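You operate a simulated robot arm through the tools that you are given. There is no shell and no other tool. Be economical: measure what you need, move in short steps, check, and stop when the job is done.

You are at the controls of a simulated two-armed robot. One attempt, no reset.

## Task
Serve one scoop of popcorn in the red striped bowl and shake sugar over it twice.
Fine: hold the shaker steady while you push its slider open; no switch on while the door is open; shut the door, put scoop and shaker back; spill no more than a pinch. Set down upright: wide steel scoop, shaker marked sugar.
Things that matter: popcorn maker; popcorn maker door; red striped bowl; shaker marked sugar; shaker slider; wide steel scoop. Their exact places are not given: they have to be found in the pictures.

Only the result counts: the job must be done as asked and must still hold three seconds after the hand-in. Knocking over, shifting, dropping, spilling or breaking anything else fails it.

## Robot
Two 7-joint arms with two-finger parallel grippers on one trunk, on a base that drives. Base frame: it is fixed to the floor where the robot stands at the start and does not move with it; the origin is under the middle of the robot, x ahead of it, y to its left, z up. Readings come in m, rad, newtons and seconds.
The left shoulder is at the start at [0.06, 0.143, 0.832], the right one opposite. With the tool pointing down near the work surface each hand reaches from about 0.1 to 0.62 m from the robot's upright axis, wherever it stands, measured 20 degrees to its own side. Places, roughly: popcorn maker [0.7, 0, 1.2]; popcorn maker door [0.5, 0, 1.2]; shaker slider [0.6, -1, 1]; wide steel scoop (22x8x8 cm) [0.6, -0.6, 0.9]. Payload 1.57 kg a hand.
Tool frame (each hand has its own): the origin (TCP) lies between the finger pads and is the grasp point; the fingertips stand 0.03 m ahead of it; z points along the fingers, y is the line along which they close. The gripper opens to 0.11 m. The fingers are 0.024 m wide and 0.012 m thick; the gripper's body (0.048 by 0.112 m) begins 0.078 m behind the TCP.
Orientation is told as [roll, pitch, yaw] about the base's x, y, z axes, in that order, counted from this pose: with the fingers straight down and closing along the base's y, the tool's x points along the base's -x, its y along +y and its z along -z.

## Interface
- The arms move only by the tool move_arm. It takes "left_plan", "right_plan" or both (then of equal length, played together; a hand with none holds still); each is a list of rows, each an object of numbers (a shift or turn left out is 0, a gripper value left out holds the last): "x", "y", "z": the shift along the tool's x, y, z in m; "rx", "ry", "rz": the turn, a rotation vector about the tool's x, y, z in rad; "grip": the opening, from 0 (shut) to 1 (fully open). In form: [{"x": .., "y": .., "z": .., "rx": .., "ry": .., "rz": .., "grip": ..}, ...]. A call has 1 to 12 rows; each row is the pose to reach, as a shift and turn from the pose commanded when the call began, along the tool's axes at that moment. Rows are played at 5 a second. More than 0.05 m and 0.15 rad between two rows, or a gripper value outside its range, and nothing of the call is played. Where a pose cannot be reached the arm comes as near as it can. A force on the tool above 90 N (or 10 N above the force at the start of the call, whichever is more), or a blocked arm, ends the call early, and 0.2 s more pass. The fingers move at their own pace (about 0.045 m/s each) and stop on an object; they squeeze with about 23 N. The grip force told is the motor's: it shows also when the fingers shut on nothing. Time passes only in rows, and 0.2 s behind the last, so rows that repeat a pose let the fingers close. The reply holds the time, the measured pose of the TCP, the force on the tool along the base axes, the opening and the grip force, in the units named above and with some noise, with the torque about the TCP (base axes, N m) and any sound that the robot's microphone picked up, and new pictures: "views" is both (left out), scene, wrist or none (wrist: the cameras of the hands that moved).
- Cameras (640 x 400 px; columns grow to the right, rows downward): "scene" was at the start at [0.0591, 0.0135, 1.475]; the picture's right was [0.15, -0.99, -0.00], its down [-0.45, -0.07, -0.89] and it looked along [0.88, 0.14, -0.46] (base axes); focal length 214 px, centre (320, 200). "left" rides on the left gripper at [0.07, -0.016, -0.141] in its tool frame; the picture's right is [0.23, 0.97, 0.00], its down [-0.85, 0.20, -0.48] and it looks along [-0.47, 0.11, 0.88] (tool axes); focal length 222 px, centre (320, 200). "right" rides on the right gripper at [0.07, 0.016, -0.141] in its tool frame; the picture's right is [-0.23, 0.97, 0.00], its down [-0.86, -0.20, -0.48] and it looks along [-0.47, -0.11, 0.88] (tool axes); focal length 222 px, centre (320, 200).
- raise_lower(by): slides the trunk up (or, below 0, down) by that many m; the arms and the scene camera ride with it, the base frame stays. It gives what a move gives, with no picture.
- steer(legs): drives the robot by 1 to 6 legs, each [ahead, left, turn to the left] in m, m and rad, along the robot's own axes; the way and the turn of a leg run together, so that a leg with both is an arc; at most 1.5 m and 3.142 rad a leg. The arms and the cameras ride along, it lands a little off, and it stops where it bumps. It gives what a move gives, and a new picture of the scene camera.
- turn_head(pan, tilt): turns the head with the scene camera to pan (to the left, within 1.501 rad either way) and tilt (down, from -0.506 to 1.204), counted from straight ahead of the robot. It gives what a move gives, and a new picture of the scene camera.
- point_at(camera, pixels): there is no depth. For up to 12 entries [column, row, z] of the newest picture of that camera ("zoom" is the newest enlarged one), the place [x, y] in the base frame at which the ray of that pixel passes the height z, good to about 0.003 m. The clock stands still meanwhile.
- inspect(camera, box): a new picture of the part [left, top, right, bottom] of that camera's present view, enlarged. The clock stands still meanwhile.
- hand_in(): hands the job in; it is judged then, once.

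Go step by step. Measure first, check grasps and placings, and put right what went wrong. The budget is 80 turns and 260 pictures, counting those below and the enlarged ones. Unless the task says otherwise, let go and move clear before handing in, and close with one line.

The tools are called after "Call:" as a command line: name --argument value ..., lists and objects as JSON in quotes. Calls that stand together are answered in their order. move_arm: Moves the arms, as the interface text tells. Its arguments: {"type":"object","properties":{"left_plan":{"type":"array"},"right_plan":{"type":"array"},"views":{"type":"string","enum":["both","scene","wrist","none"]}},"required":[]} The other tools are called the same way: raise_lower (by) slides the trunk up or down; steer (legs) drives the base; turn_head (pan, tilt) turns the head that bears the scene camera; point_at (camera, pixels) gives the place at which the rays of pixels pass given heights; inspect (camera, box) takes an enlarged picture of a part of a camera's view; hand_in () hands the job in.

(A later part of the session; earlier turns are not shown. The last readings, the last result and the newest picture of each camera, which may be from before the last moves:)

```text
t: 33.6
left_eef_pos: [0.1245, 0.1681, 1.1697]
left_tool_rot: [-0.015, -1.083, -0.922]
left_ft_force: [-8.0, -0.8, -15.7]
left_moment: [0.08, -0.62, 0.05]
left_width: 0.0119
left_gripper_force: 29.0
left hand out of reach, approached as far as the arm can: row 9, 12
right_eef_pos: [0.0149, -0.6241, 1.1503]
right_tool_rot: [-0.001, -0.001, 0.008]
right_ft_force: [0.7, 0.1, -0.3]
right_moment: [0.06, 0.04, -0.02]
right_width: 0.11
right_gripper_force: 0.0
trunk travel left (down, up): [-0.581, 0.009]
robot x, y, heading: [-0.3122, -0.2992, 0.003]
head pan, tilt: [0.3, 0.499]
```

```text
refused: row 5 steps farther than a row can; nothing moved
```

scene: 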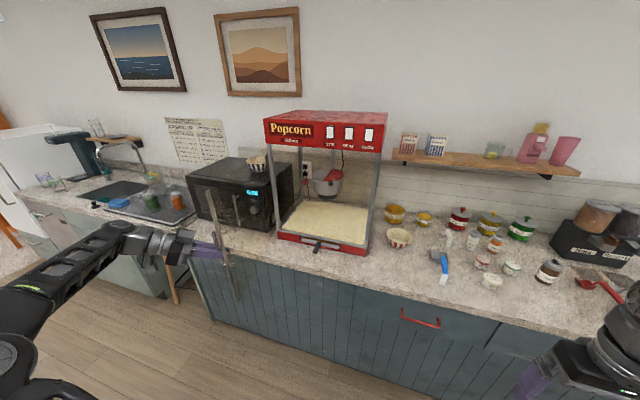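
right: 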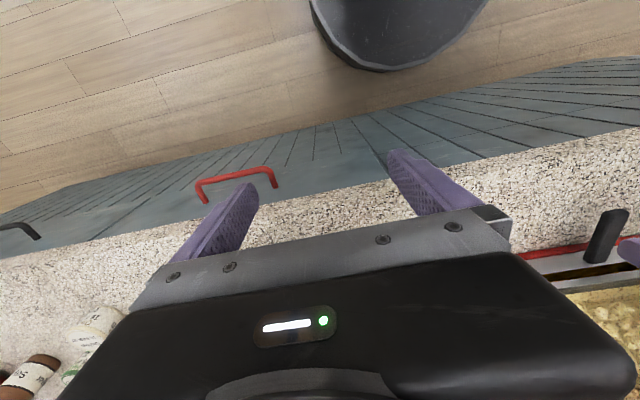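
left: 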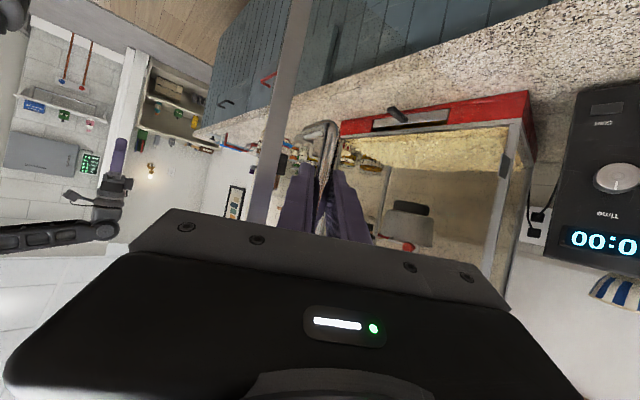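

Call:
move_arm --left_plan '[{"grip": 0.6}, {"grip": 0.6}, {"z": -0.045}, {"z": -0.087}, {"x": 0.0113, "y": -0.03, "z": -0.119, "rx": -0.115, "rz": -0.061}, {"x": 0.0226, "y": -0.064, "z": -0.143, "rx": -0.23, "rz": -0.122}, {"x": 0.034, "y": -0.0956, "z": -0.164, "rx": -0.344, "rz": -0.183}, {"x": 0.0153, "y": -0.123, "z": -0.131, "rx": -0.459, "rz": -0.243}, {"x": -0.0034, "y": -0.152, "z": -0.0966, "rx": -0.574, "rz": -0.304}, {"x": -0.022, "y": -0.181, "z": -0.0624, "rx": -0.689, "rz": -0.365}, {"x": -0.0406, "y": -0.21, "z": -0.0282, "rx": -0.795, "rz": -0.421}]' --views "scene"

```text
t: 36.0
left_eef_pos: [0.0281, 0.0769, 1.1662]
left_tool_rot: [-0.011, -1.08, -0.055]
left_ft_force: [0.5, 0.5, -0.6]
left_moment: [0.02, 0.02, 0.05]
left_width: 0.0661
left_gripper_force: 0.0
left hand out of reach, approached as far as the arm can: row 3, 4, 5, 6, 7, 8, 9, 10, 11
right_eef_pos: [0.0169, -0.6259, 1.1493]
right_tool_rot: [-0.001, 0.002, 0.008]
right_ft_force: [-0.4, -0.1, 0.5]
right_moment: [0.01, 0.0, -0.01]
right_width: 0.1102
right_gripper_force: 0.0
trunk travel left (down, up): [-0.581, 0.009]
robot x, y, heading: [-0.3117, -0.3031, 0.011]
head pan, tilt: [0.3, 0.499]
```

scene: 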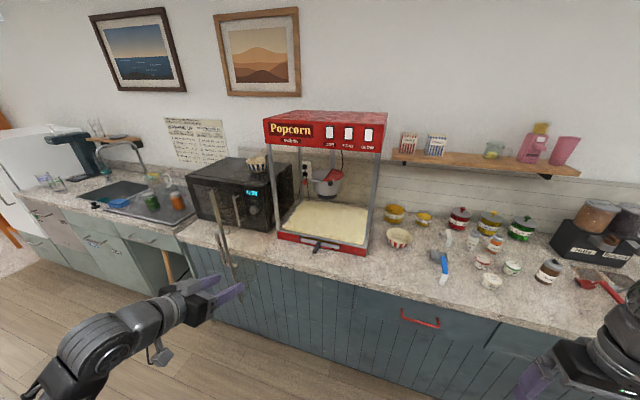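

The door stays open. Now the right hand goes to look at the scoop.

Call:
move_arm --right_plan '[{"x": -0.039, "y": 0.0075, "z": 0.006, "ry": -0.1}, {"x": -0.078, "y": 0.015, "z": 0.012, "ry": -0.2}, {"x": -0.117, "y": 0.0225, "z": 0.018, "ry": -0.3}, {"x": -0.156, "y": 0.03, "z": 0.025, "ry": -0.4}, {"x": -0.195, "y": 0.0375, "z": 0.031, "ry": -0.5}, {"x": -0.234, "y": 0.045, "z": 0.037, "ry": -0.6}, {"x": -0.273, "y": 0.0525, "z": 0.043, "ry": -0.7}, {"x": -0.313, "y": 0.06, "z": 0.05, "ry": -0.8}]'

Call:
inspect --camera "right" --box '[200, 20, 440, 170]'

```text
t: 37.8
left_eef_pos: [0.0294, 0.0779, 1.1668]
left_tool_rot: [-0.016, -1.078, -0.054]
left_ft_force: [-0.2, -0.5, -0.2]
left_moment: [0.0, 0.0, 0.03]
left_width: 0.0661
left_gripper_force: 0.0
right_eef_pos: [0.3304, -0.5609, 1.0965]
right_tool_rot: [-0.001, -0.8, 0.01]
right_ft_force: [-0.1, 0.6, 0.4]
right_moment: [-0.03, -0.01, 0.01]
right_width: 0.1101
right_gripper_force: 0.1
trunk travel left (down, up): [-0.581, 0.009]
robot x, y, heading: [-0.3121, -0.2995, 0.009]
head pan, tilt: [0.3, 0.499]
```

scene: 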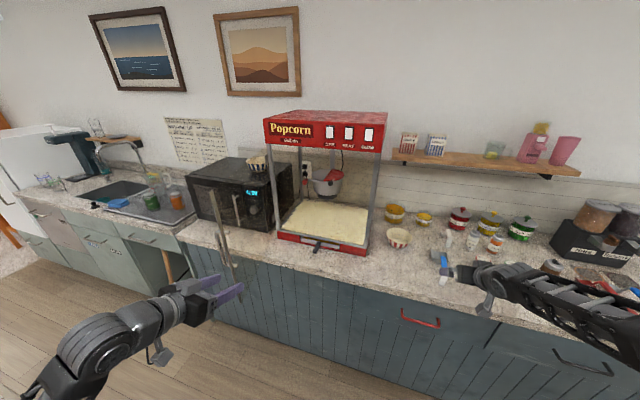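
right: 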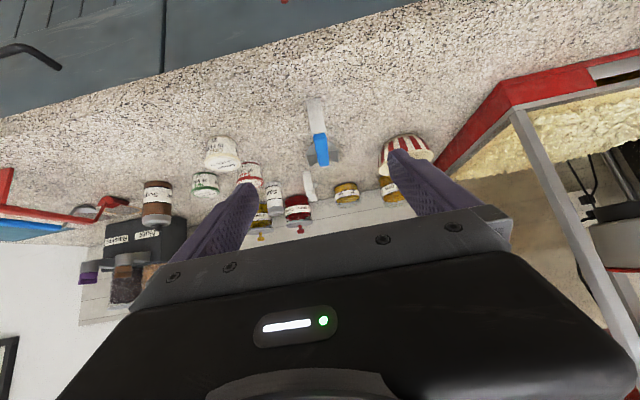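

```text
2.67 times, centred on (320, 95) of right
```

zoom: 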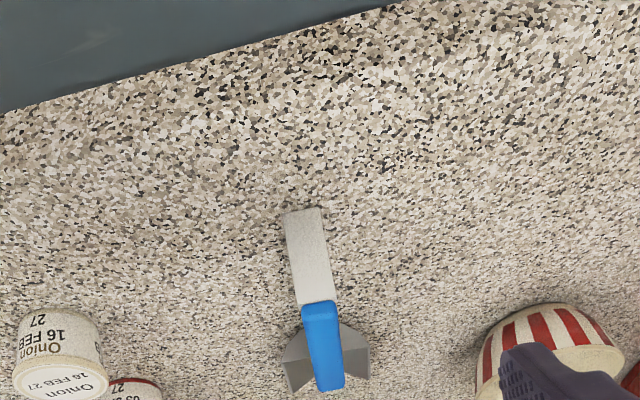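

Call:
turn_head --pan -0.25 --tilt 0.75

Call:
inspect --camera "scene" --box '[270, 130, 366, 190]'

```text
t: 38.7
left_eef_pos: [0.028, 0.0784, 1.1676]
left_tool_rot: [-0.014, -1.081, -0.054]
left_ft_force: [0.9, -0.8, -0.9]
left_moment: [-0.01, -0.03, 0.0]
left_width: 0.0659
left_gripper_force: 0.0
right_eef_pos: [0.3283, -0.562, 1.0971]
right_tool_rot: [0.001, -0.799, 0.009]
right_ft_force: [-0.3, 0.2, -0.3]
right_moment: [0.0, 0.01, -0.01]
right_width: 0.1095
right_gripper_force: 0.1
trunk travel left (down, up): [-0.581, 0.009]
robot x, y, heading: [-0.3144, -0.2991, 0.01]
head pan, tilt: [-0.25, 0.75]
```

scene: 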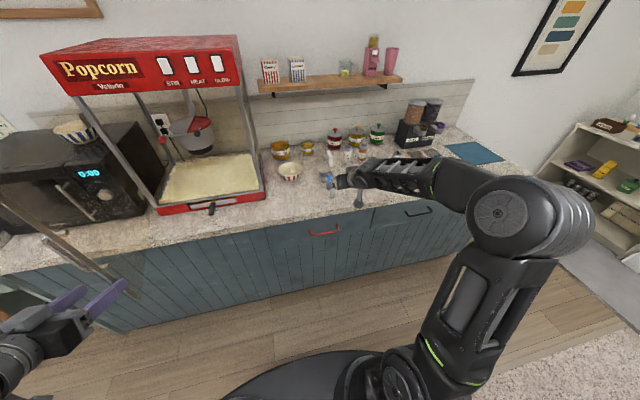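

```text
6.67 times, centred on (318, 160) of scene
```

zoom: 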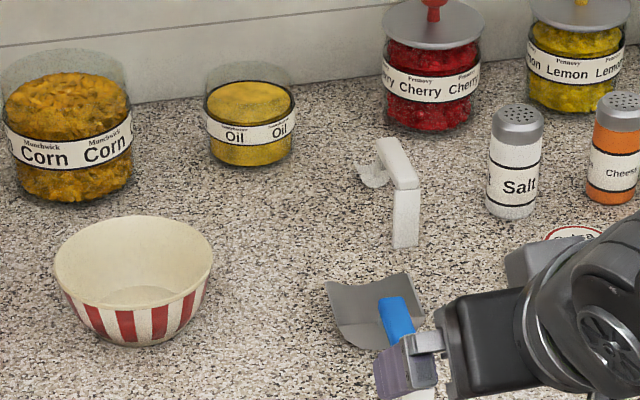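

I check the handle's line in the right wrist picture: leg foot at (320−6.. ,~98), and the bar's near and far ends.

Call:
point_at --camera "right" --pixels '[[313.6, 99, 0.9], [319.4, 134, 0.967], [324, 165, 0.965], [326, 165, 0.957]]'

```text
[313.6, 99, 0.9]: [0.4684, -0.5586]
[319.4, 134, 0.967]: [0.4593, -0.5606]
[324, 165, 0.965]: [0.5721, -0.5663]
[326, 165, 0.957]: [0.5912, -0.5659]
```

The bar centre is at about y −0.563, z 0.957. I approach along the tool axis and leave the gripper open at first.

Call:
move_arm --right_plan '[{"x": -0.0017, "y": -0.001, "z": 0.038, "ry": -0.07}, {"x": -0.0033, "y": -0.002, "z": 0.076, "ry": -0.14}, {"x": -0.005, "y": -0.003, "z": 0.114, "ry": -0.21}, {"x": -0.0067, "y": -0.004, "z": 0.1525, "ry": -0.28}, {"x": -0.018, "y": -0.004, "z": 0.191, "ry": -0.28}, {"x": -0.029, "y": -0.004, "z": 0.23, "ry": -0.28}]'

Call:
inspect --camera "right" --box '[200, 50, 440, 200]'

Call:
inspect --camera "scene" --box '[270, 130, 366, 190]'

```text
t: 40.1
left_eef_pos: [0.0279, 0.0788, 1.1673]
left_tool_rot: [-0.014, -1.078, -0.055]
left_ft_force: [-0.4, 0.2, -0.2]
left_moment: [0.03, 0.02, 0.02]
left_width: 0.0661
left_gripper_force: 0.1
right_eef_pos: [0.5126, -0.5627, 0.9597]
right_tool_rot: [0.0, -1.081, 0.007]
right_ft_force: [0.3, -0.4, -0.7]
right_moment: [0.02, 0.04, -0.02]
right_width: 0.1098
right_gripper_force: 0.0
trunk travel left (down, up): [-0.581, 0.009]
robot x, y, heading: [-0.3127, -0.3009, 0.007]
head pan, tilt: [-0.25, 0.75]
```

scene: 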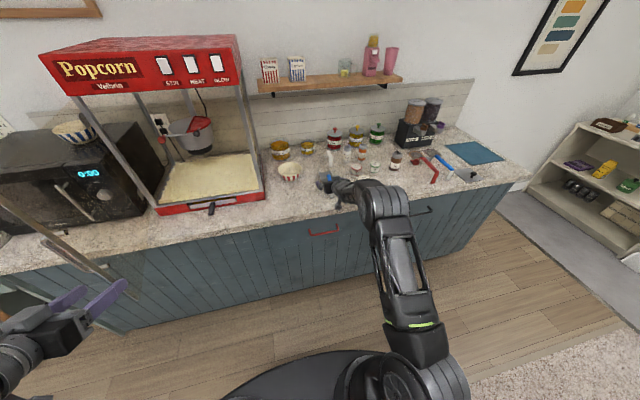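
right: 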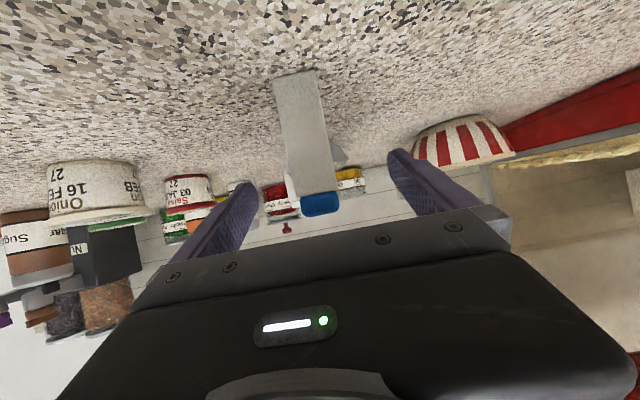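

```text
2.67 times, centred on (320, 125) of right
```

zoom: 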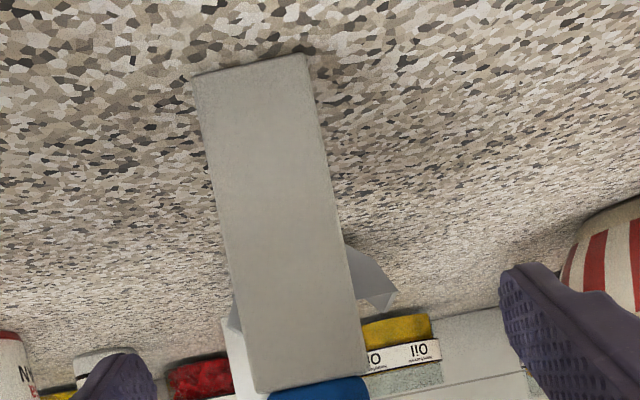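

```text
6.67 times, centred on (318, 160) of scene
```

zoom: 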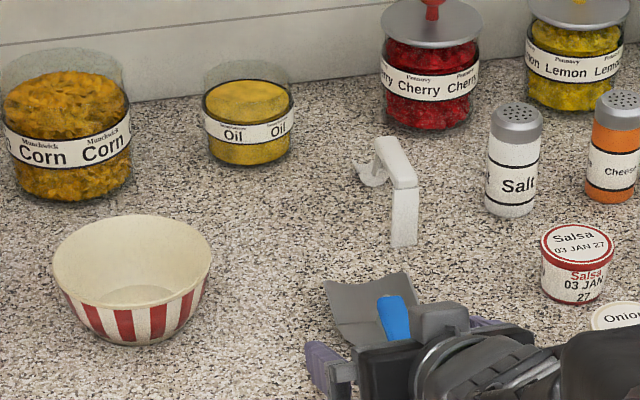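

The bar lies between the fingers and is well centred. I close on it.

Call:
move_arm --right_plan '[{"z": 0, "grip": 0}, {"grip": 0}, {"grip": 0}, {"grip": 0}, {"grip": 0}, {"grip": 0}]' --views "wrist"

Call:
inspect --camera "scene" --box '[270, 130, 366, 190]'

```text
t: 41.5
left_eef_pos: [0.0262, 0.0778, 1.1676]
left_tool_rot: [-0.015, -1.08, -0.054]
left_ft_force: [0.1, -1.4, 0.6]
left_moment: [0.01, 0.01, 0.01]
left_width: 0.0661
left_gripper_force: 0.0
right_eef_pos: [0.5116, -0.5627, 0.9602]
right_tool_rot: [0.001, -1.08, 0.008]
right_ft_force: [0.3, -0.5, 1.4]
right_moment: [-0.03, 0.05, -0.04]
right_width: 0.0197
right_gripper_force: 20.1
trunk travel left (down, up): [-0.581, 0.009]
robot x, y, heading: [-0.3122, -0.3012, 0.011]
head pan, tilt: [-0.25, 0.75]
```

right: 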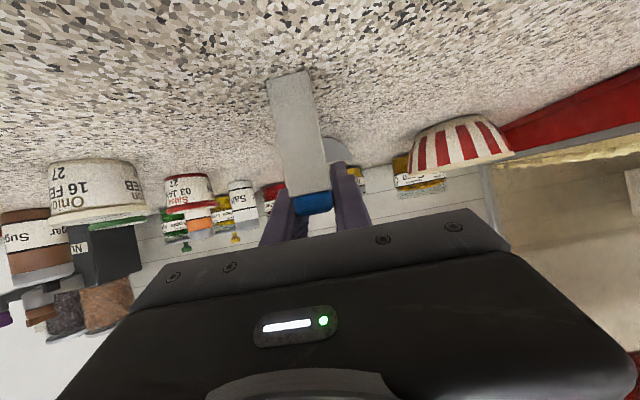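

```text
6.67 times, centred on (318, 160) of scene
```

zoom: 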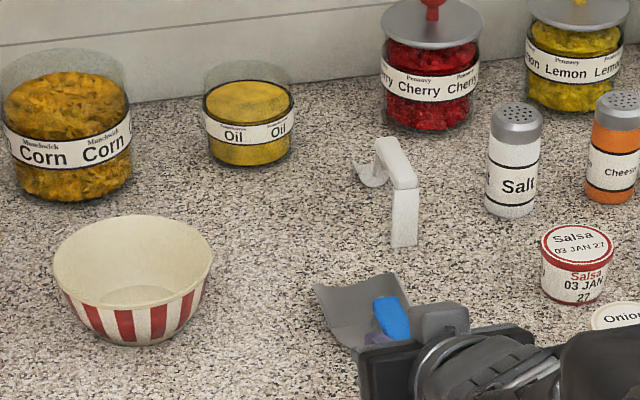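

The scoop is held (20 mm). I lift it straight up 0.2 m and check it.

Call:
move_arm --right_plan '[{"x": -0.02, "z": -0.0105, "grip": 0}, {"x": -0.044, "z": -0.0235}, {"x": -0.084, "z": -0.045}, {"x": -0.124, "z": -0.066}, {"x": -0.15, "z": -0.08}, {"x": -0.176, "z": -0.094}]'

Call:
inspect --camera "scene" --box '[260, 100, 388, 180]'

```text
t: 42.9
left_eef_pos: [0.0279, 0.0782, 1.1671]
left_tool_rot: [-0.014, -1.082, -0.054]
left_ft_force: [-1.3, 0.3, -0.6]
left_moment: [0.0, 0.03, -0.02]
left_width: 0.0658
left_gripper_force: 0.0
right_eef_pos: [0.5127, -0.5651, 1.1627]
right_tool_rot: [-0.002, -1.08, 0.011]
right_ft_force: [-0.2, 0.1, 0.5]
right_moment: [0.01, 0.02, 0.02]
right_width: 0.0198
right_gripper_force: 23.1
trunk travel left (down, up): [-0.581, 0.009]
robot x, y, heading: [-0.3117, -0.2988, 0.007]
head pan, tilt: [-0.25, 0.75]
```

scene: 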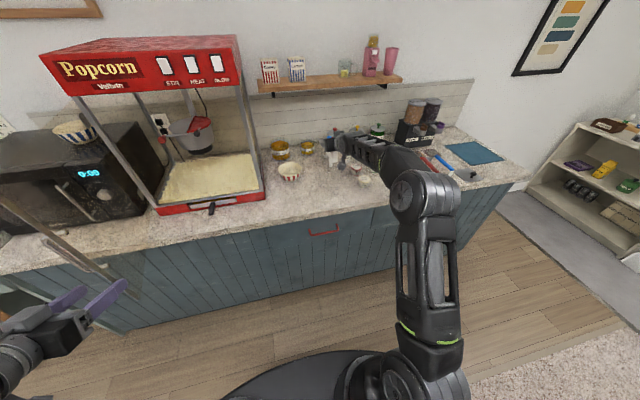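
right: 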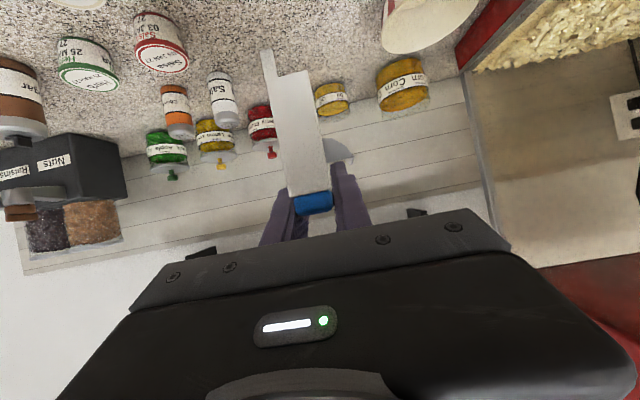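

```text
5.00 times, centred on (324, 140) of scene
```

zoom: 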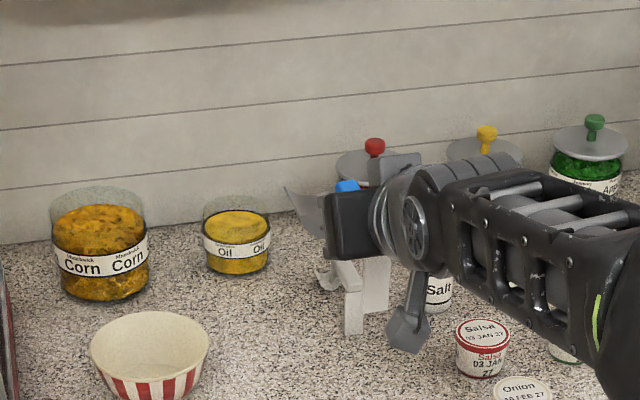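

The scoop hangs level in the grip. I pull it back toward the robot and tuck the left hand in, pointing down, before driving left.

Call:
move_arm --left_plan '[{"x": 0.019, "y": -0.023, "z": 0.003, "ry": 0.135}, {"x": 0.038, "y": -0.046, "z": 0.006, "ry": 0.27}, {"x": 0.057, "y": -0.069, "z": 0.009, "ry": 0.405}, {"x": 0.077, "y": -0.092, "z": 0.013, "ry": 0.54}, {"x": 0.096, "y": -0.115, "z": 0.016, "ry": 0.675}, {"x": 0.115, "y": -0.138, "z": 0.02, "ry": 0.81}, {"x": 0.135, "y": -0.16, "z": 0.023, "ry": 0.945}, {"x": 0.155, "y": -0.183, "z": 0.027, "ry": 1.08}]' --right_plan '[{"x": 0.009, "z": -0.0165, "grip": 0}, {"x": 0.018, "z": -0.033}, {"x": 0.0265, "z": -0.0495}, {"x": 0.035, "z": -0.066}, {"x": 0.044, "z": -0.0825}, {"x": 0.053, "z": -0.099}, {"x": 0.062, "z": -0.1155}, {"x": 0.0706, "z": -0.132}]' --views "none"

Call:
steer --legs '[[-0.05, 0, 0], [0, 0.16, 0]]'

Call:
turn_head --pan 0.15 --tilt 0.6

```text
t: 44.7
left_eef_pos: [-0.0308, -0.1026, 1.0194]
left_tool_rot: [-0.005, 0.002, -0.064]
left_ft_force: [-0.3, -0.8, 0.0]
left_moment: [0.0, 0.03, 0.02]
left_width: 0.0662
left_gripper_force: 0.1
left hand out of reach, approached as far as the arm can: row 1, 2, 3, 4, 5, 6, 7
right_eef_pos: [0.3633, -0.568, 1.1597]
right_tool_rot: [0.003, -1.079, 0.008]
right_ft_force: [-0.2, 0.0, -1.9]
right_moment: [0.01, 0.06, 0.0]
right_width: 0.0198
right_gripper_force: 23.9
trunk travel left (down, up): [-0.581, 0.009]
robot x, y, heading: [-0.3095, -0.3009, 0.012]
head pan, tilt: [-0.25, 0.75]
```

```text
t: 46.7
left_eef_pos: [-0.0809, 0.0592, 1.0192]
left_tool_rot: [-0.006, -0.001, -0.066]
left_ft_force: [-1.2, 0.6, 0.4]
left_moment: [-0.04, 0.0, -0.01]
left_width: 0.0662
left_gripper_force: 0.0
right_eef_pos: [0.3116, -0.4057, 1.1588]
right_tool_rot: [-0.002, -1.08, 0.01]
right_ft_force: [-0.4, 0.1, -1.3]
right_moment: [0.0, 0.08, -0.08]
right_width: 0.0199
right_gripper_force: 23.2
trunk travel left (down, up): [-0.581, 0.009]
robot x, y, heading: [-0.3651, -0.1394, 0.011]
head pan, tilt: [-0.25, 0.75]
```

scene: 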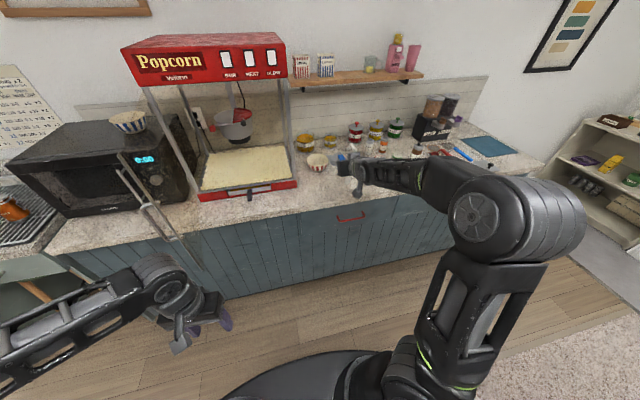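

```text
t: 47.6
left_eef_pos: [-0.0825, 0.0582, 1.0192]
left_tool_rot: [-0.004, 0.0, -0.067]
left_ft_force: [-0.9, 0.1, -0.6]
left_moment: [-0.01, -0.03, 0.0]
left_width: 0.0659
left_gripper_force: 0.0
right_eef_pos: [0.311, -0.4063, 1.158]
right_tool_rot: [-0.001, -1.078, 0.009]
right_ft_force: [0.6, 0.4, -1.7]
right_moment: [0.0, 0.06, -0.02]
right_width: 0.0197
right_gripper_force: 23.2
trunk travel left (down, up): [-0.581, 0.009]
robot x, y, heading: [-0.3625, -0.139, 0.008]
head pan, tilt: [0.15, 0.6]
```

scene: 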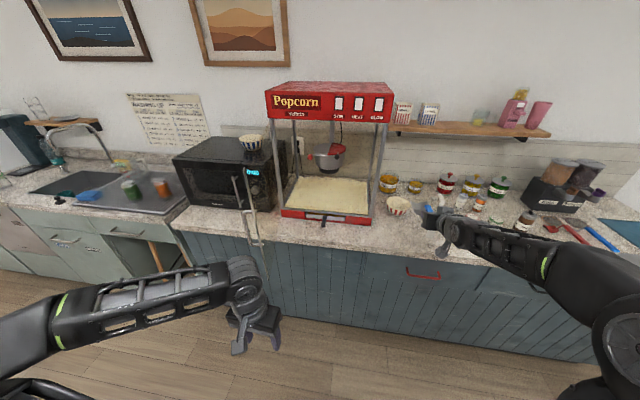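

Both hands are clear. I look at the heap to plan the dig.

Call:
inspect --camera "scene" --box '[260, 150, 388, 230]'

Call:
point_at --camera "scene" --pixels '[[285, 211, 0.94], [366, 214, 0.94], [374, 217, 0.94], [289, 208, 0.96], [366, 211, 0.96], [304, 177, 0.96], [366, 180, 0.96], [330, 195, 0.96]]'

```text
5.00 times, centred on (324, 190) of scene
```

zoom: 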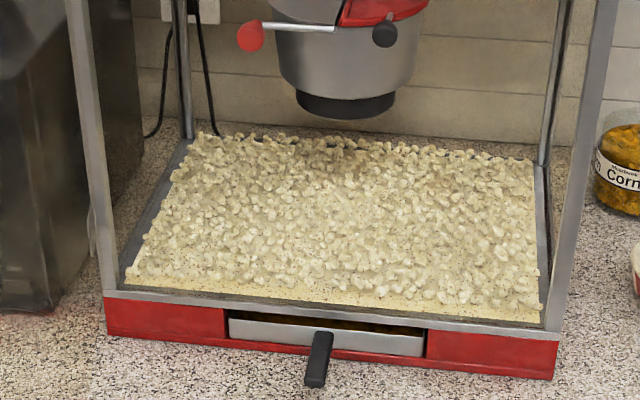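

```text
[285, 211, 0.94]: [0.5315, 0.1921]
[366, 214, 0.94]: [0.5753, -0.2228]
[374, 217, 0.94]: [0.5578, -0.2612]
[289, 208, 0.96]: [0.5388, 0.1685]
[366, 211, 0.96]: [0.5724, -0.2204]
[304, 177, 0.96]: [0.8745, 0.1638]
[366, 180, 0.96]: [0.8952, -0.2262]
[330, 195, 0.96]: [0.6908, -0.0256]
```

The heap spans x 0.56–0.88, y −0.215 to 0.17, with its surface near z≈0.965. I bring the scoop in front of the opening at y≈−0.14, then drive forward.

Call:
move_arm --right_plan '[{"y": 0.045, "x": 0.0085, "z": 0.0045, "grip": 0}, {"y": 0.089, "x": 0.017, "z": 0.009}, {"y": 0.133, "x": 0.0255, "z": 0.0135}, {"y": 0.178, "x": 0.034, "z": 0.018}, {"y": 0.222, "x": 0.0425, "z": 0.0225}, {"y": 0.266, "x": 0.051, "z": 0.027}]' --views "none"

Call:
steer --legs '[[0.13, 0, 0]]'

Call:
inspect --camera "scene" --box '[230, 120, 422, 240]'

```text
t: 49.0
left_eef_pos: [-0.083, 0.0583, 1.0181]
left_tool_rot: [-0.008, -0.001, -0.065]
left_ft_force: [-0.4, 1.2, 0.0]
left_moment: [-0.04, -0.02, -0.01]
left_width: 0.066
left_gripper_force: 0.1
right_eef_pos: [0.3081, -0.1409, 1.1033]
right_tool_rot: [0.001, -1.08, 0.008]
right_ft_force: [-0.3, 0.0, -1.5]
right_moment: [0.0, 0.03, -0.01]
right_width: 0.0196
right_gripper_force: 23.0
trunk travel left (down, up): [-0.581, 0.009]
robot x, y, heading: [-0.3645, -0.1397, 0.007]
head pan, tilt: [0.15, 0.6]
```

```text
t: 50.2
left_eef_pos: [0.0485, 0.0585, 1.0168]
left_tool_rot: [-0.005, 0.0, -0.069]
left_ft_force: [-0.2, -0.3, -0.7]
left_moment: [0.0, 0.03, -0.01]
left_width: 0.066
left_gripper_force: 0.0
right_eef_pos: [0.438, -0.1421, 1.1024]
right_tool_rot: [0.0, -1.079, 0.008]
right_ft_force: [0.1, -0.3, -0.3]
right_moment: [0.04, 0.08, 0.0]
right_width: 0.0195
right_gripper_force: 23.4
trunk travel left (down, up): [-0.581, 0.009]
robot x, y, heading: [-0.2366, -0.1394, 0.006]
head pan, tilt: [0.15, 0.6]
```

scene: 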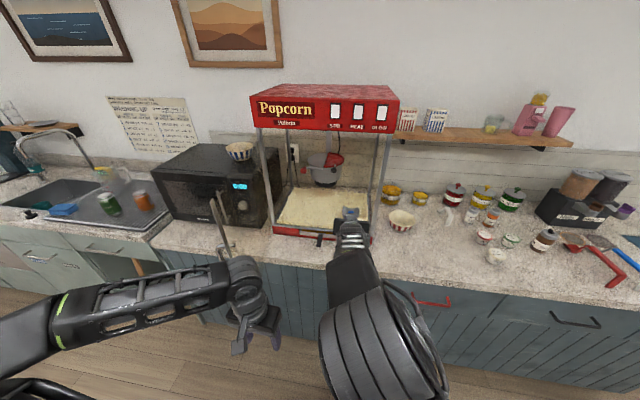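

```text
3.33 times, centred on (326, 180) of scene
```

zoom: 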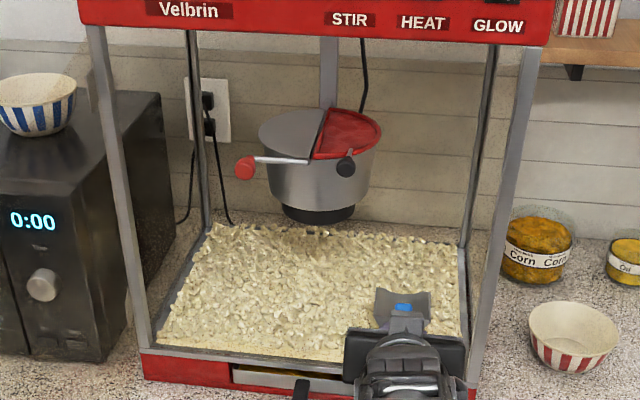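

The pan is over the heap just inside the door. I tip the nose down and drive it into the popcorn.

Call:
move_arm --right_plan '[{"y": 0.006, "x": -0.0003, "z": 0.0112, "ry": 0.14, "grip": 0}, {"y": 0.012, "x": 0.0012, "z": 0.0233, "ry": 0.27}, {"y": 0.017, "x": 0.0035, "z": 0.0359, "ry": 0.4}, {"y": 0.017, "x": 0.005, "z": 0.065, "ry": 0.4}, {"y": 0.017, "x": 0.0038, "z": 0.0927, "ry": 0.4}, {"y": 0.017, "x": -0.0051, "z": 0.122, "ry": 0.4}, {"y": 0.017, "x": -0.0198, "z": 0.1538, "ry": 0.4}]'

Call:
inspect --camera "scene" --box '[262, 150, 390, 230]'

```text
t: 51.8
left_eef_pos: [0.0486, 0.0561, 1.0188]
left_tool_rot: [-0.006, 0.0, -0.067]
left_ft_force: [-0.4, 0.1, -0.4]
left_moment: [0.0, 0.06, 0.03]
left_width: 0.066
left_gripper_force: 0.0
right_eef_pos: [0.5818, -0.1251, 1.0467]
right_tool_rot: [0.003, -0.676, 0.003]
right_ft_force: [0.3, -0.6, 1.8]
right_moment: [-0.01, 0.25, -0.04]
right_width: 0.0198
right_gripper_force: 23.1
trunk travel left (down, up): [-0.581, 0.009]
robot x, y, heading: [-0.2353, -0.1444, 0.003]
head pan, tilt: [0.15, 0.6]
```

scene: 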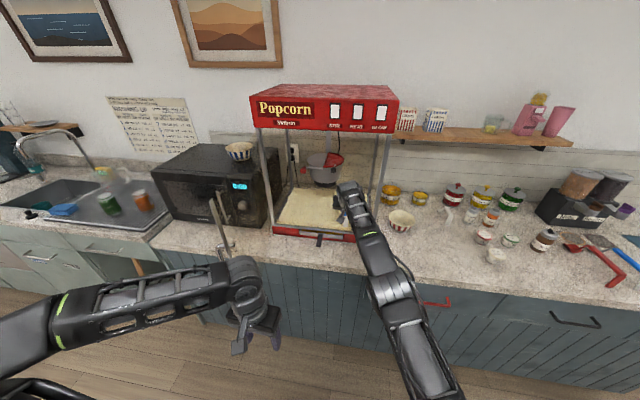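
right: 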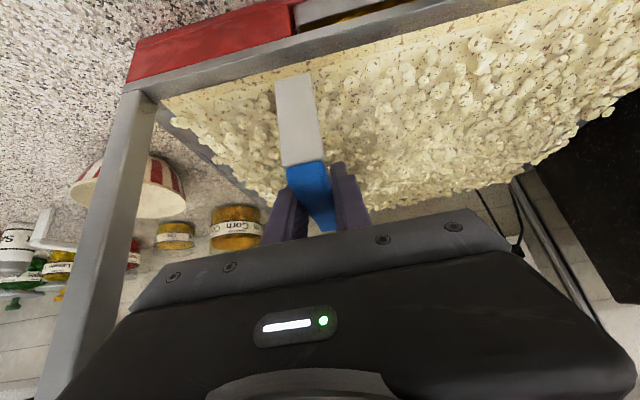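

```text
5.00 times, centred on (326, 190) of scene
```

zoom: 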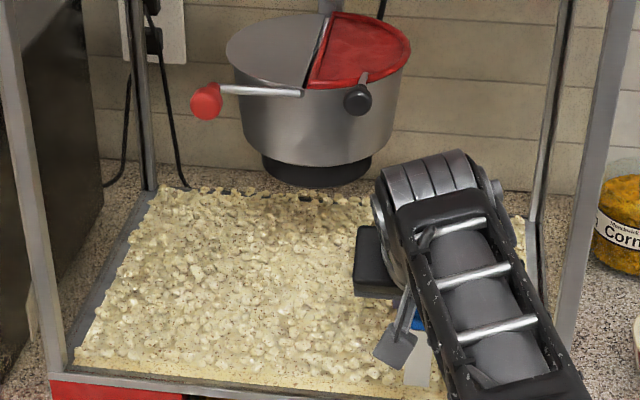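

There is light contact only. I push a little further and deeper, then lever the pan level and lift slightly.

Call:
move_arm --right_plan '[{"x": -0.0092, "z": 0.0125, "grip": 0}, {"x": -0.019, "z": 0.0242}, {"x": -0.012, "z": 0.025, "ry": -0.13}, {"x": -0.005, "z": 0.0258, "ry": -0.26}, {"x": -0.001, "z": 0.0227, "ry": -0.4}, {"x": -0.0097, "z": 0.0039, "ry": -0.5}, {"x": -0.0125, "z": -0.0156, "ry": -0.5}]'

Call:
inspect --camera "scene" --box '[262, 150, 390, 230]'

```text
t: 53.4
left_eef_pos: [0.0464, 0.0583, 1.018]
left_tool_rot: [-0.005, -0.001, -0.069]
left_ft_force: [0.0, 0.8, -0.8]
left_moment: [0.0, 0.01, 0.02]
left_width: 0.0659
left_gripper_force: 0.0
right_eef_pos: [0.58, -0.1242, 1.0683]
right_tool_rot: [0.0, -1.182, 0.006]
right_ft_force: [0.0, 1.0, -1.5]
right_moment: [0.03, 0.06, -0.01]
right_width: 0.0195
right_gripper_force: 22.9
right hand out of reach, approached as far as the arm can: row 1, 2
trunk travel left (down, up): [-0.581, 0.009]
robot x, y, heading: [-0.2363, -0.1356, 0.001]
head pan, tilt: [0.15, 0.6]
```

scene: 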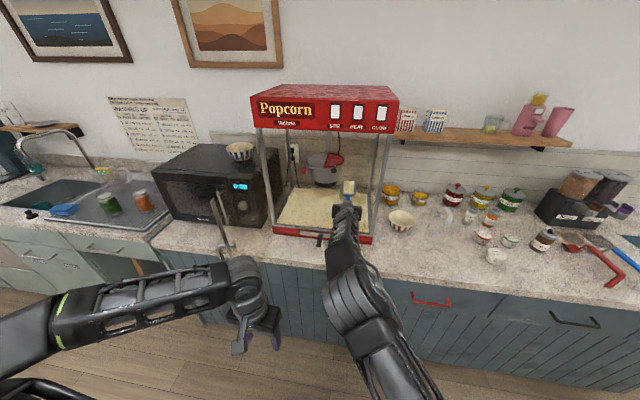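
right: 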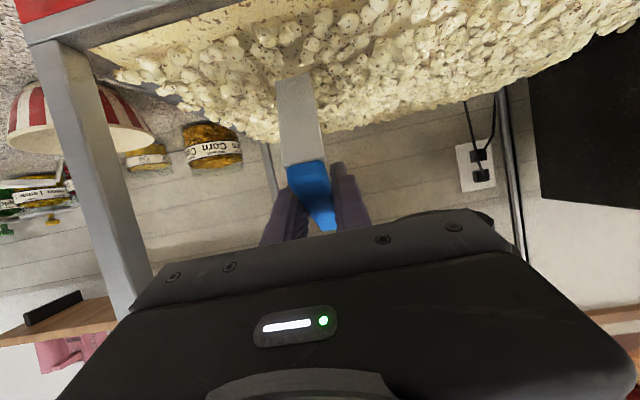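

```text
5.00 times, centred on (326, 190) of scene
```

zoom: 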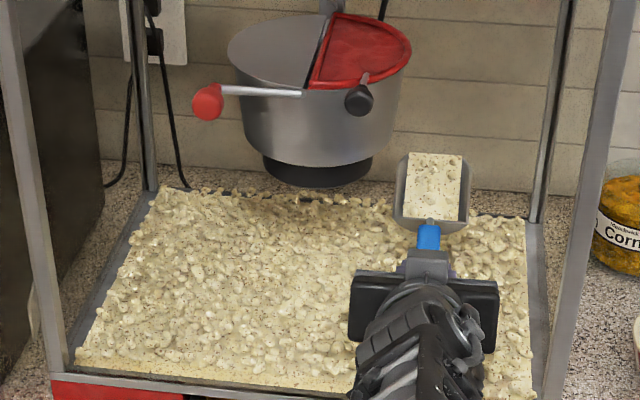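

The scoop is full and level (zoom 430,190). I draw it straight back, slowly, then drive back a bit.

Call:
move_arm --right_plan '[{"x": 0.004, "z": -0.012, "grip": 0}, {"x": 0.0102, "z": -0.0305}, {"x": 0.017, "z": -0.051}, {"x": 0.0238, "z": -0.0713}, {"x": 0.0306, "z": -0.0917}, {"x": 0.0374, "z": -0.112}, {"x": 0.0435, "z": -0.13}, {"x": 0.0476, "z": -0.1426}]' --views "none"

Call:
steer --legs '[[-0.06, 0, 0], [-0.08, 0, 0]]'

Call:
inspect --camera "scene" --box '[262, 150, 454, 270]'

```text
t: 55.2
left_eef_pos: [0.0463, 0.0579, 1.0191]
left_tool_rot: [-0.005, -0.002, -0.068]
left_ft_force: [-0.3, 0.2, 0.2]
left_moment: [0.01, 0.0, -0.01]
left_width: 0.0662
left_gripper_force: 0.2
right_eef_pos: [0.4311, -0.1255, 1.0783]
right_tool_rot: [-0.002, -1.181, 0.009]
right_ft_force: [-0.8, 0.0, -0.9]
right_moment: [-0.02, 0.07, 0.01]
right_width: 0.0195
right_gripper_force: 23.6
trunk travel left (down, up): [-0.581, 0.009]
robot x, y, heading: [-0.2378, -0.1385, 0.006]
head pan, tilt: [0.15, 0.6]
```

```text
t: 56.9
left_eef_pos: [-0.0944, 0.0577, 1.0184]
left_tool_rot: [-0.005, -0.002, -0.069]
left_ft_force: [-0.3, 0.7, 0.4]
left_moment: [-0.01, -0.02, 0.02]
left_width: 0.066
left_gripper_force: 0.0
right_eef_pos: [0.2909, -0.1258, 1.0796]
right_tool_rot: [-0.001, -1.181, 0.008]
right_ft_force: [-0.5, -0.5, -1.9]
right_moment: [0.02, 0.04, 0.0]
right_width: 0.0196
right_gripper_force: 23.0
trunk travel left (down, up): [-0.581, 0.009]
robot x, y, heading: [-0.3761, -0.1356, 0.006]
head pan, tilt: [0.15, 0.6]
```

scene: 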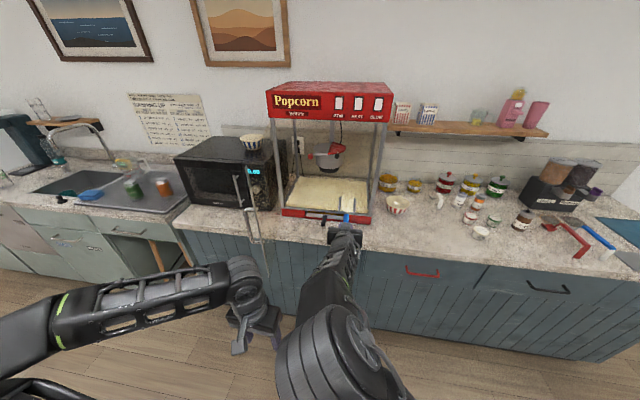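

```text
3.33 times, centred on (358, 210) of scene
```

zoom: 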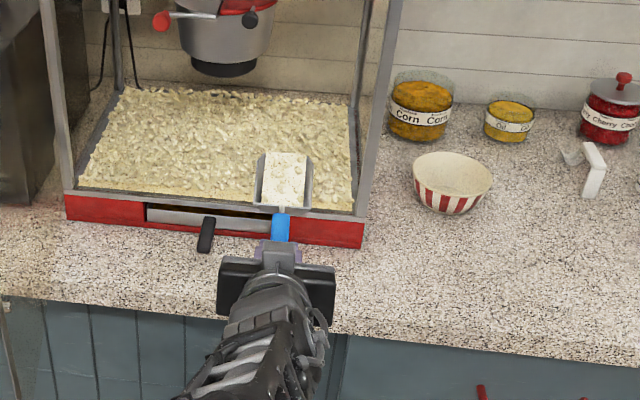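

The loaded scoop is steady. I locate the bowl, then raise the scoop and bring it a bit closer and outward before driving.

Call:
point_at --camera "zoom" --pixels '[[448, 214, 0.9], [414, 172, 0.965], [492, 180, 0.965], [452, 158, 0.965], [450, 194, 0.965]]'

Call:
move_arm --right_plan '[{"x": -0.0065, "y": -0.0143, "z": -0.0104, "grip": 0}, {"x": -0.013, "y": -0.0286, "z": -0.0208}, {"x": -0.0196, "y": -0.0429, "z": -0.0312}, {"x": -0.026, "y": -0.0571, "z": -0.0416}, {"x": -0.0327, "y": -0.0714, "z": -0.052}, {"x": -0.0393, "y": -0.0857, "z": -0.0624}, {"x": -0.0458, "y": -0.1, "z": -0.0728}, {"x": -0.0408, "y": -0.1, "z": -0.085}, {"x": -0.0358, "y": -0.1, "z": -0.0973}, {"x": -0.0307, "y": -0.1, "z": -0.1098}]' --views "none"

```text
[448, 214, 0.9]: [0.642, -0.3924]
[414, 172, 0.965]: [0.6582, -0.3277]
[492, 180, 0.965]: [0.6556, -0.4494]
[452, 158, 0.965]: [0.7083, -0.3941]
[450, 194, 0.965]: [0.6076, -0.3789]
```

```text
t: 59.1
left_eef_pos: [-0.0929, 0.0574, 1.0192]
left_tool_rot: [-0.007, -0.001, -0.068]
left_ft_force: [0.5, 0.3, -0.2]
left_moment: [-0.02, 0.01, -0.01]
left_width: 0.066
left_gripper_force: 0.0
right_eef_pos: [0.2019, -0.2265, 1.1486]
right_tool_rot: [-0.002, -1.179, 0.009]
right_ft_force: [-0.2, 0.7, -0.8]
right_moment: [0.03, 0.03, 0.05]
right_width: 0.0199
right_gripper_force: 22.9
trunk travel left (down, up): [-0.581, 0.009]
robot x, y, heading: [-0.3732, -0.138, 0.008]
head pan, tilt: [0.15, 0.6]
```

The arm takes the closer pose well. The bowl's rim centre is (0.657, −0.389), radius about 0.06. I drive right 0.163 m, then forward 0.28 m.

Call:
steer --legs '[[0, -0.163, 0], [0.14, 0, 0], [0.14, 0, 0]]'

Call:
turn_head --pan -0.1 --tilt 0.75

Call:
inspect --camera "scene" --box '[240, 100, 400, 200]'

```text
t: 62.3
left_eef_pos: [0.1884, -0.1016, 1.0188]
left_tool_rot: [-0.004, 0.0, -0.066]
left_ft_force: [0.0, 1.5, 0.1]
left_moment: [-0.02, 0.03, -0.02]
left_width: 0.0661
left_gripper_force: 0.0
right_eef_pos: [0.484, -0.3856, 1.1481]
right_tool_rot: [0.0, -1.18, 0.011]
right_ft_force: [0.7, 0.2, -1.1]
right_moment: [0.02, 0.06, 0.01]
right_width: 0.0197
right_gripper_force: 23.1
trunk travel left (down, up): [-0.581, 0.009]
robot x, y, heading: [-0.098, -0.2979, 0.01]
head pan, tilt: [0.15, 0.6]
```

scene: 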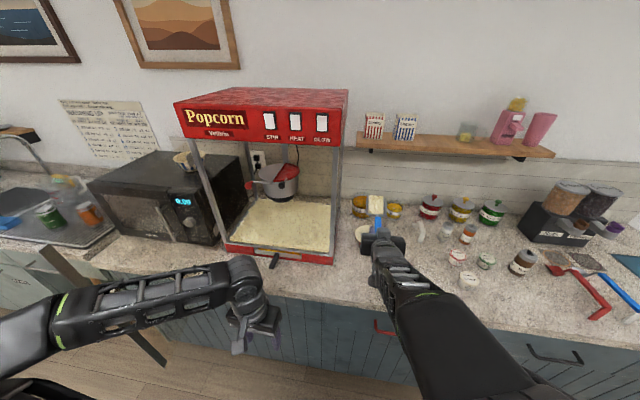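

```text
t: 63.1
left_eef_pos: [0.1863, -0.1022, 1.0192]
left_tool_rot: [-0.005, 0.002, -0.065]
left_ft_force: [0.1, 0.3, -0.1]
left_moment: [0.02, -0.02, -0.02]
left_width: 0.0659
left_gripper_force: 0.1
right_eef_pos: [0.4826, -0.3862, 1.1488]
right_tool_rot: [0.001, -1.179, 0.01]
right_ft_force: [0.0, -0.4, -1.5]
right_moment: [0.03, 0.06, -0.04]
right_width: 0.0199
right_gripper_force: 23.0
trunk travel left (down, up): [-0.581, 0.009]
robot x, y, heading: [-0.0954, -0.3032, 0.007]
head pan, tilt: [-0.099, 0.75]
```

scene: 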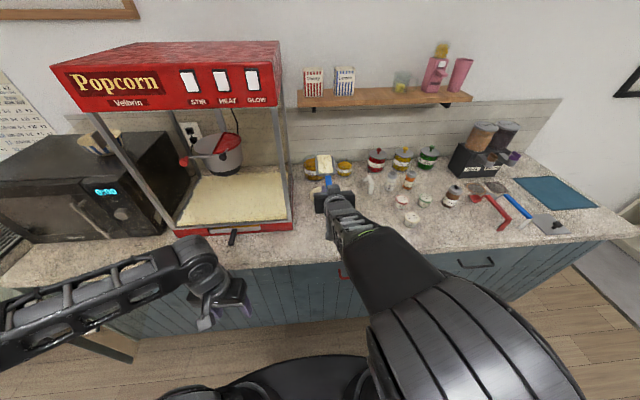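

```text
4.00 times, centred on (320, 150) of scene
```

zoom: 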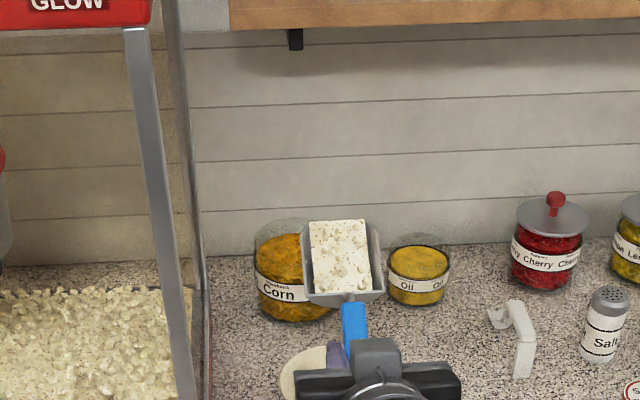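

Call:
point_at --camera "zoom" --pixels '[[343, 292, 1.1], [340, 222, 1.12], [311, 225, 1.12], [370, 222, 1.12], [282, 380, 0.965], [320, 347, 0.965]]'

```text
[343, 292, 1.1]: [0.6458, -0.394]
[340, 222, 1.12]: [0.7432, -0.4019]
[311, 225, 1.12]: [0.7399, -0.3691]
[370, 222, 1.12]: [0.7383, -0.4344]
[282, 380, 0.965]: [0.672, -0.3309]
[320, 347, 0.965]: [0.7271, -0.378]
```

The pan centre is about 1 cm right of the bowl's centre. I shift left, pitch the nose down modestly over the bowl, and look.

Call:
move_arm --right_plan '[{"x": 0.005, "y": 0.004, "z": 0.013, "ry": 0.13, "grip": 0}, {"x": 0.0107, "y": 0.008, "z": 0.0267, "ry": 0.265}, {"x": 0.016, "y": 0.011, "z": 0.04, "ry": 0.4}]'

Call:
inspect --camera "scene" --box '[260, 110, 388, 190]'

Call:
inspect --camera "left" --box '[0, 0, 640, 400]'

```text
t: 63.9
left_eef_pos: [0.1864, -0.103, 1.0177]
left_tool_rot: [-0.004, 0.0, -0.067]
left_ft_force: [0.1, -0.8, 0.5]
left_moment: [0.02, 0.02, -0.01]
left_width: 0.0658
left_gripper_force: 0.0
right_eef_pos: [0.5137, -0.3744, 1.1193]
right_tool_rot: [-0.002, -0.776, 0.008]
right_ft_force: [0.3, 0.2, -0.9]
right_moment: [0.01, 0.07, 0.03]
right_width: 0.0194
right_gripper_force: 23.2
trunk travel left (down, up): [-0.581, 0.009]
robot x, y, heading: [-0.094, -0.3032, 0.012]
head pan, tilt: [-0.099, 0.75]
```

scene: 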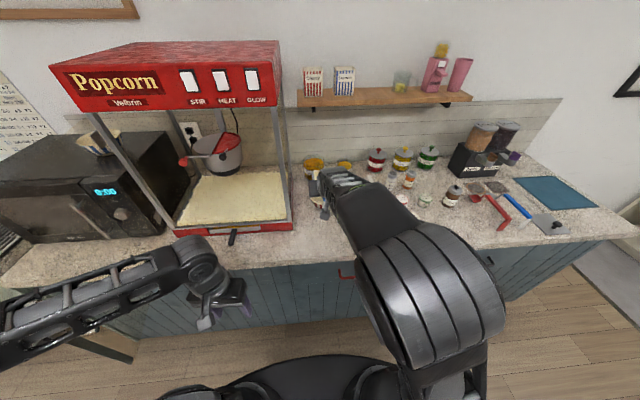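
right: 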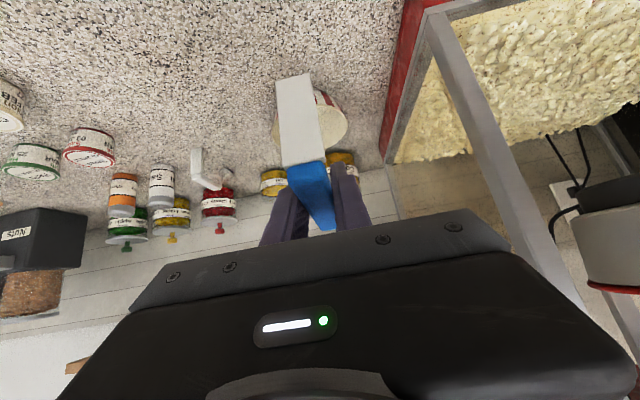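

```text
5.00 times, centred on (324, 150) of scene
```

zoom: 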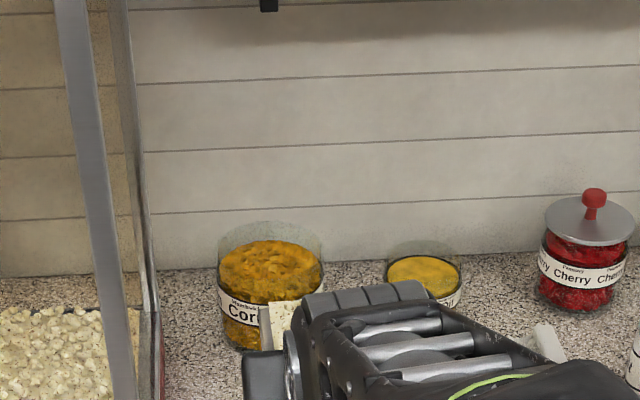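

```text
1.00 times, centred on (320, 200) of left (not enlarged: the box is as wide or as high as the picture)
```

zoom: 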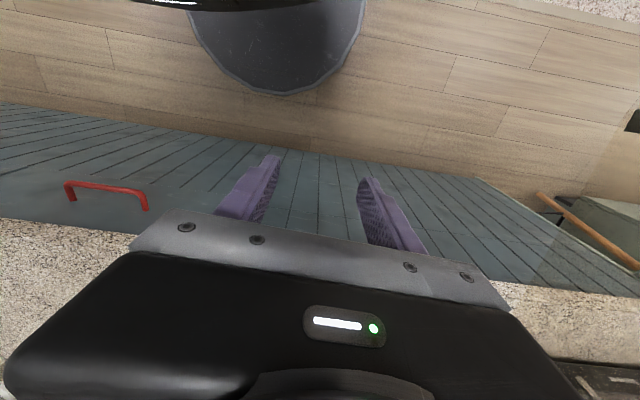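

The tip should now sit just above the bowl centre. I tip the scoop further, keeping its lip over the bowl.

Call:
move_arm --right_plan '[{"x": -0.0012, "z": 0.0081, "ry": 0.075, "grip": 0}, {"x": -0.0023, "z": 0.0162, "ry": 0.15}, {"x": -0.0154, "z": 0.0172, "ry": 0.225}, {"x": -0.0285, "z": 0.0181, "ry": 0.3}, {"x": -0.0412, "z": 0.0208, "ry": 0.375}, {"x": -0.054, "z": 0.0235, "ry": 0.45}, {"x": -0.066, "z": 0.0283, "ry": 0.525}, {"x": -0.0781, "z": 0.0332, "ry": 0.6}, {"x": -0.0781, "z": 0.0332, "ry": 0.6}, {"x": -0.0781, "z": 0.0332, "ry": 0.6}]'

Call:
inspect --camera "scene" --box '[260, 130, 388, 210]'

Call:
inspect --camera "right" --box '[200, 20, 440, 170]'

```text
t: 66.1
left_eef_pos: [0.1862, -0.1034, 1.0177]
left_tool_rot: [-0.005, 0.001, -0.068]
left_ft_force: [0.9, 0.0, 0.2]
left_moment: [0.02, 0.01, -0.01]
left_width: 0.0662
left_gripper_force: 0.0
right_eef_pos: [0.5606, -0.36, 1.1379]
right_tool_rot: [-0.001, -0.182, 0.009]
right_ft_force: [-0.8, 0.3, -1.3]
right_moment: [0.03, 0.03, 0.03]
right_width: 0.0196
right_gripper_force: 23.5
right hand out of reach, approached as far as the arm can: row 8, 9, 10
trunk travel left (down, up): [-0.581, 0.009]
robot x, y, heading: [-0.0961, -0.2975, 0.006]
head pan, tilt: [-0.099, 0.75]
```

scene: 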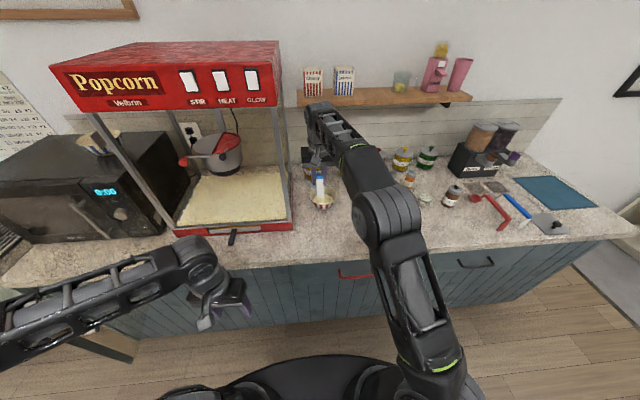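
right: 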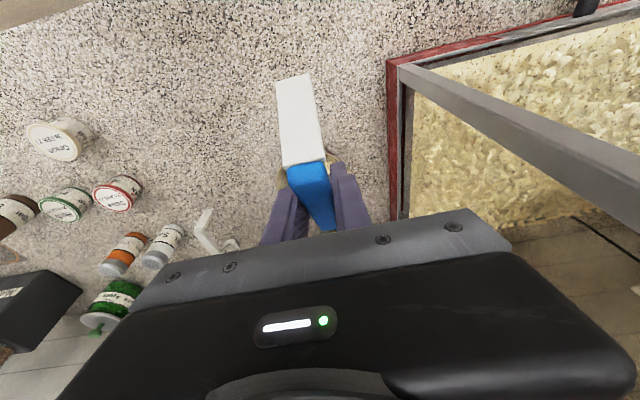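

```text
5.00 times, centred on (324, 170) of scene
```

zoom: 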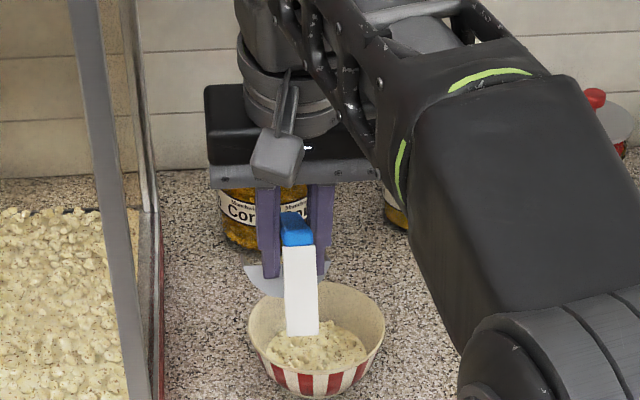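

```text
2.67 times, centred on (320, 95) of right
```

zoom: 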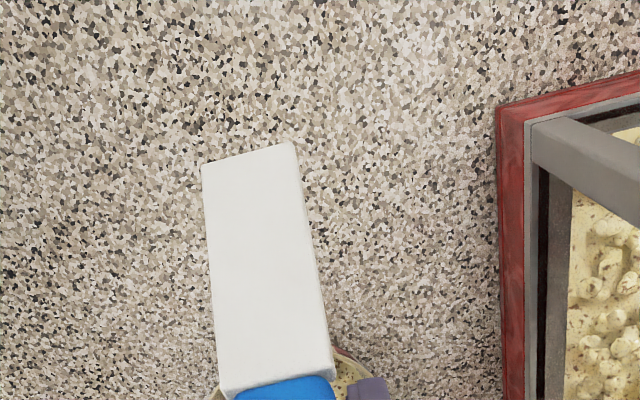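

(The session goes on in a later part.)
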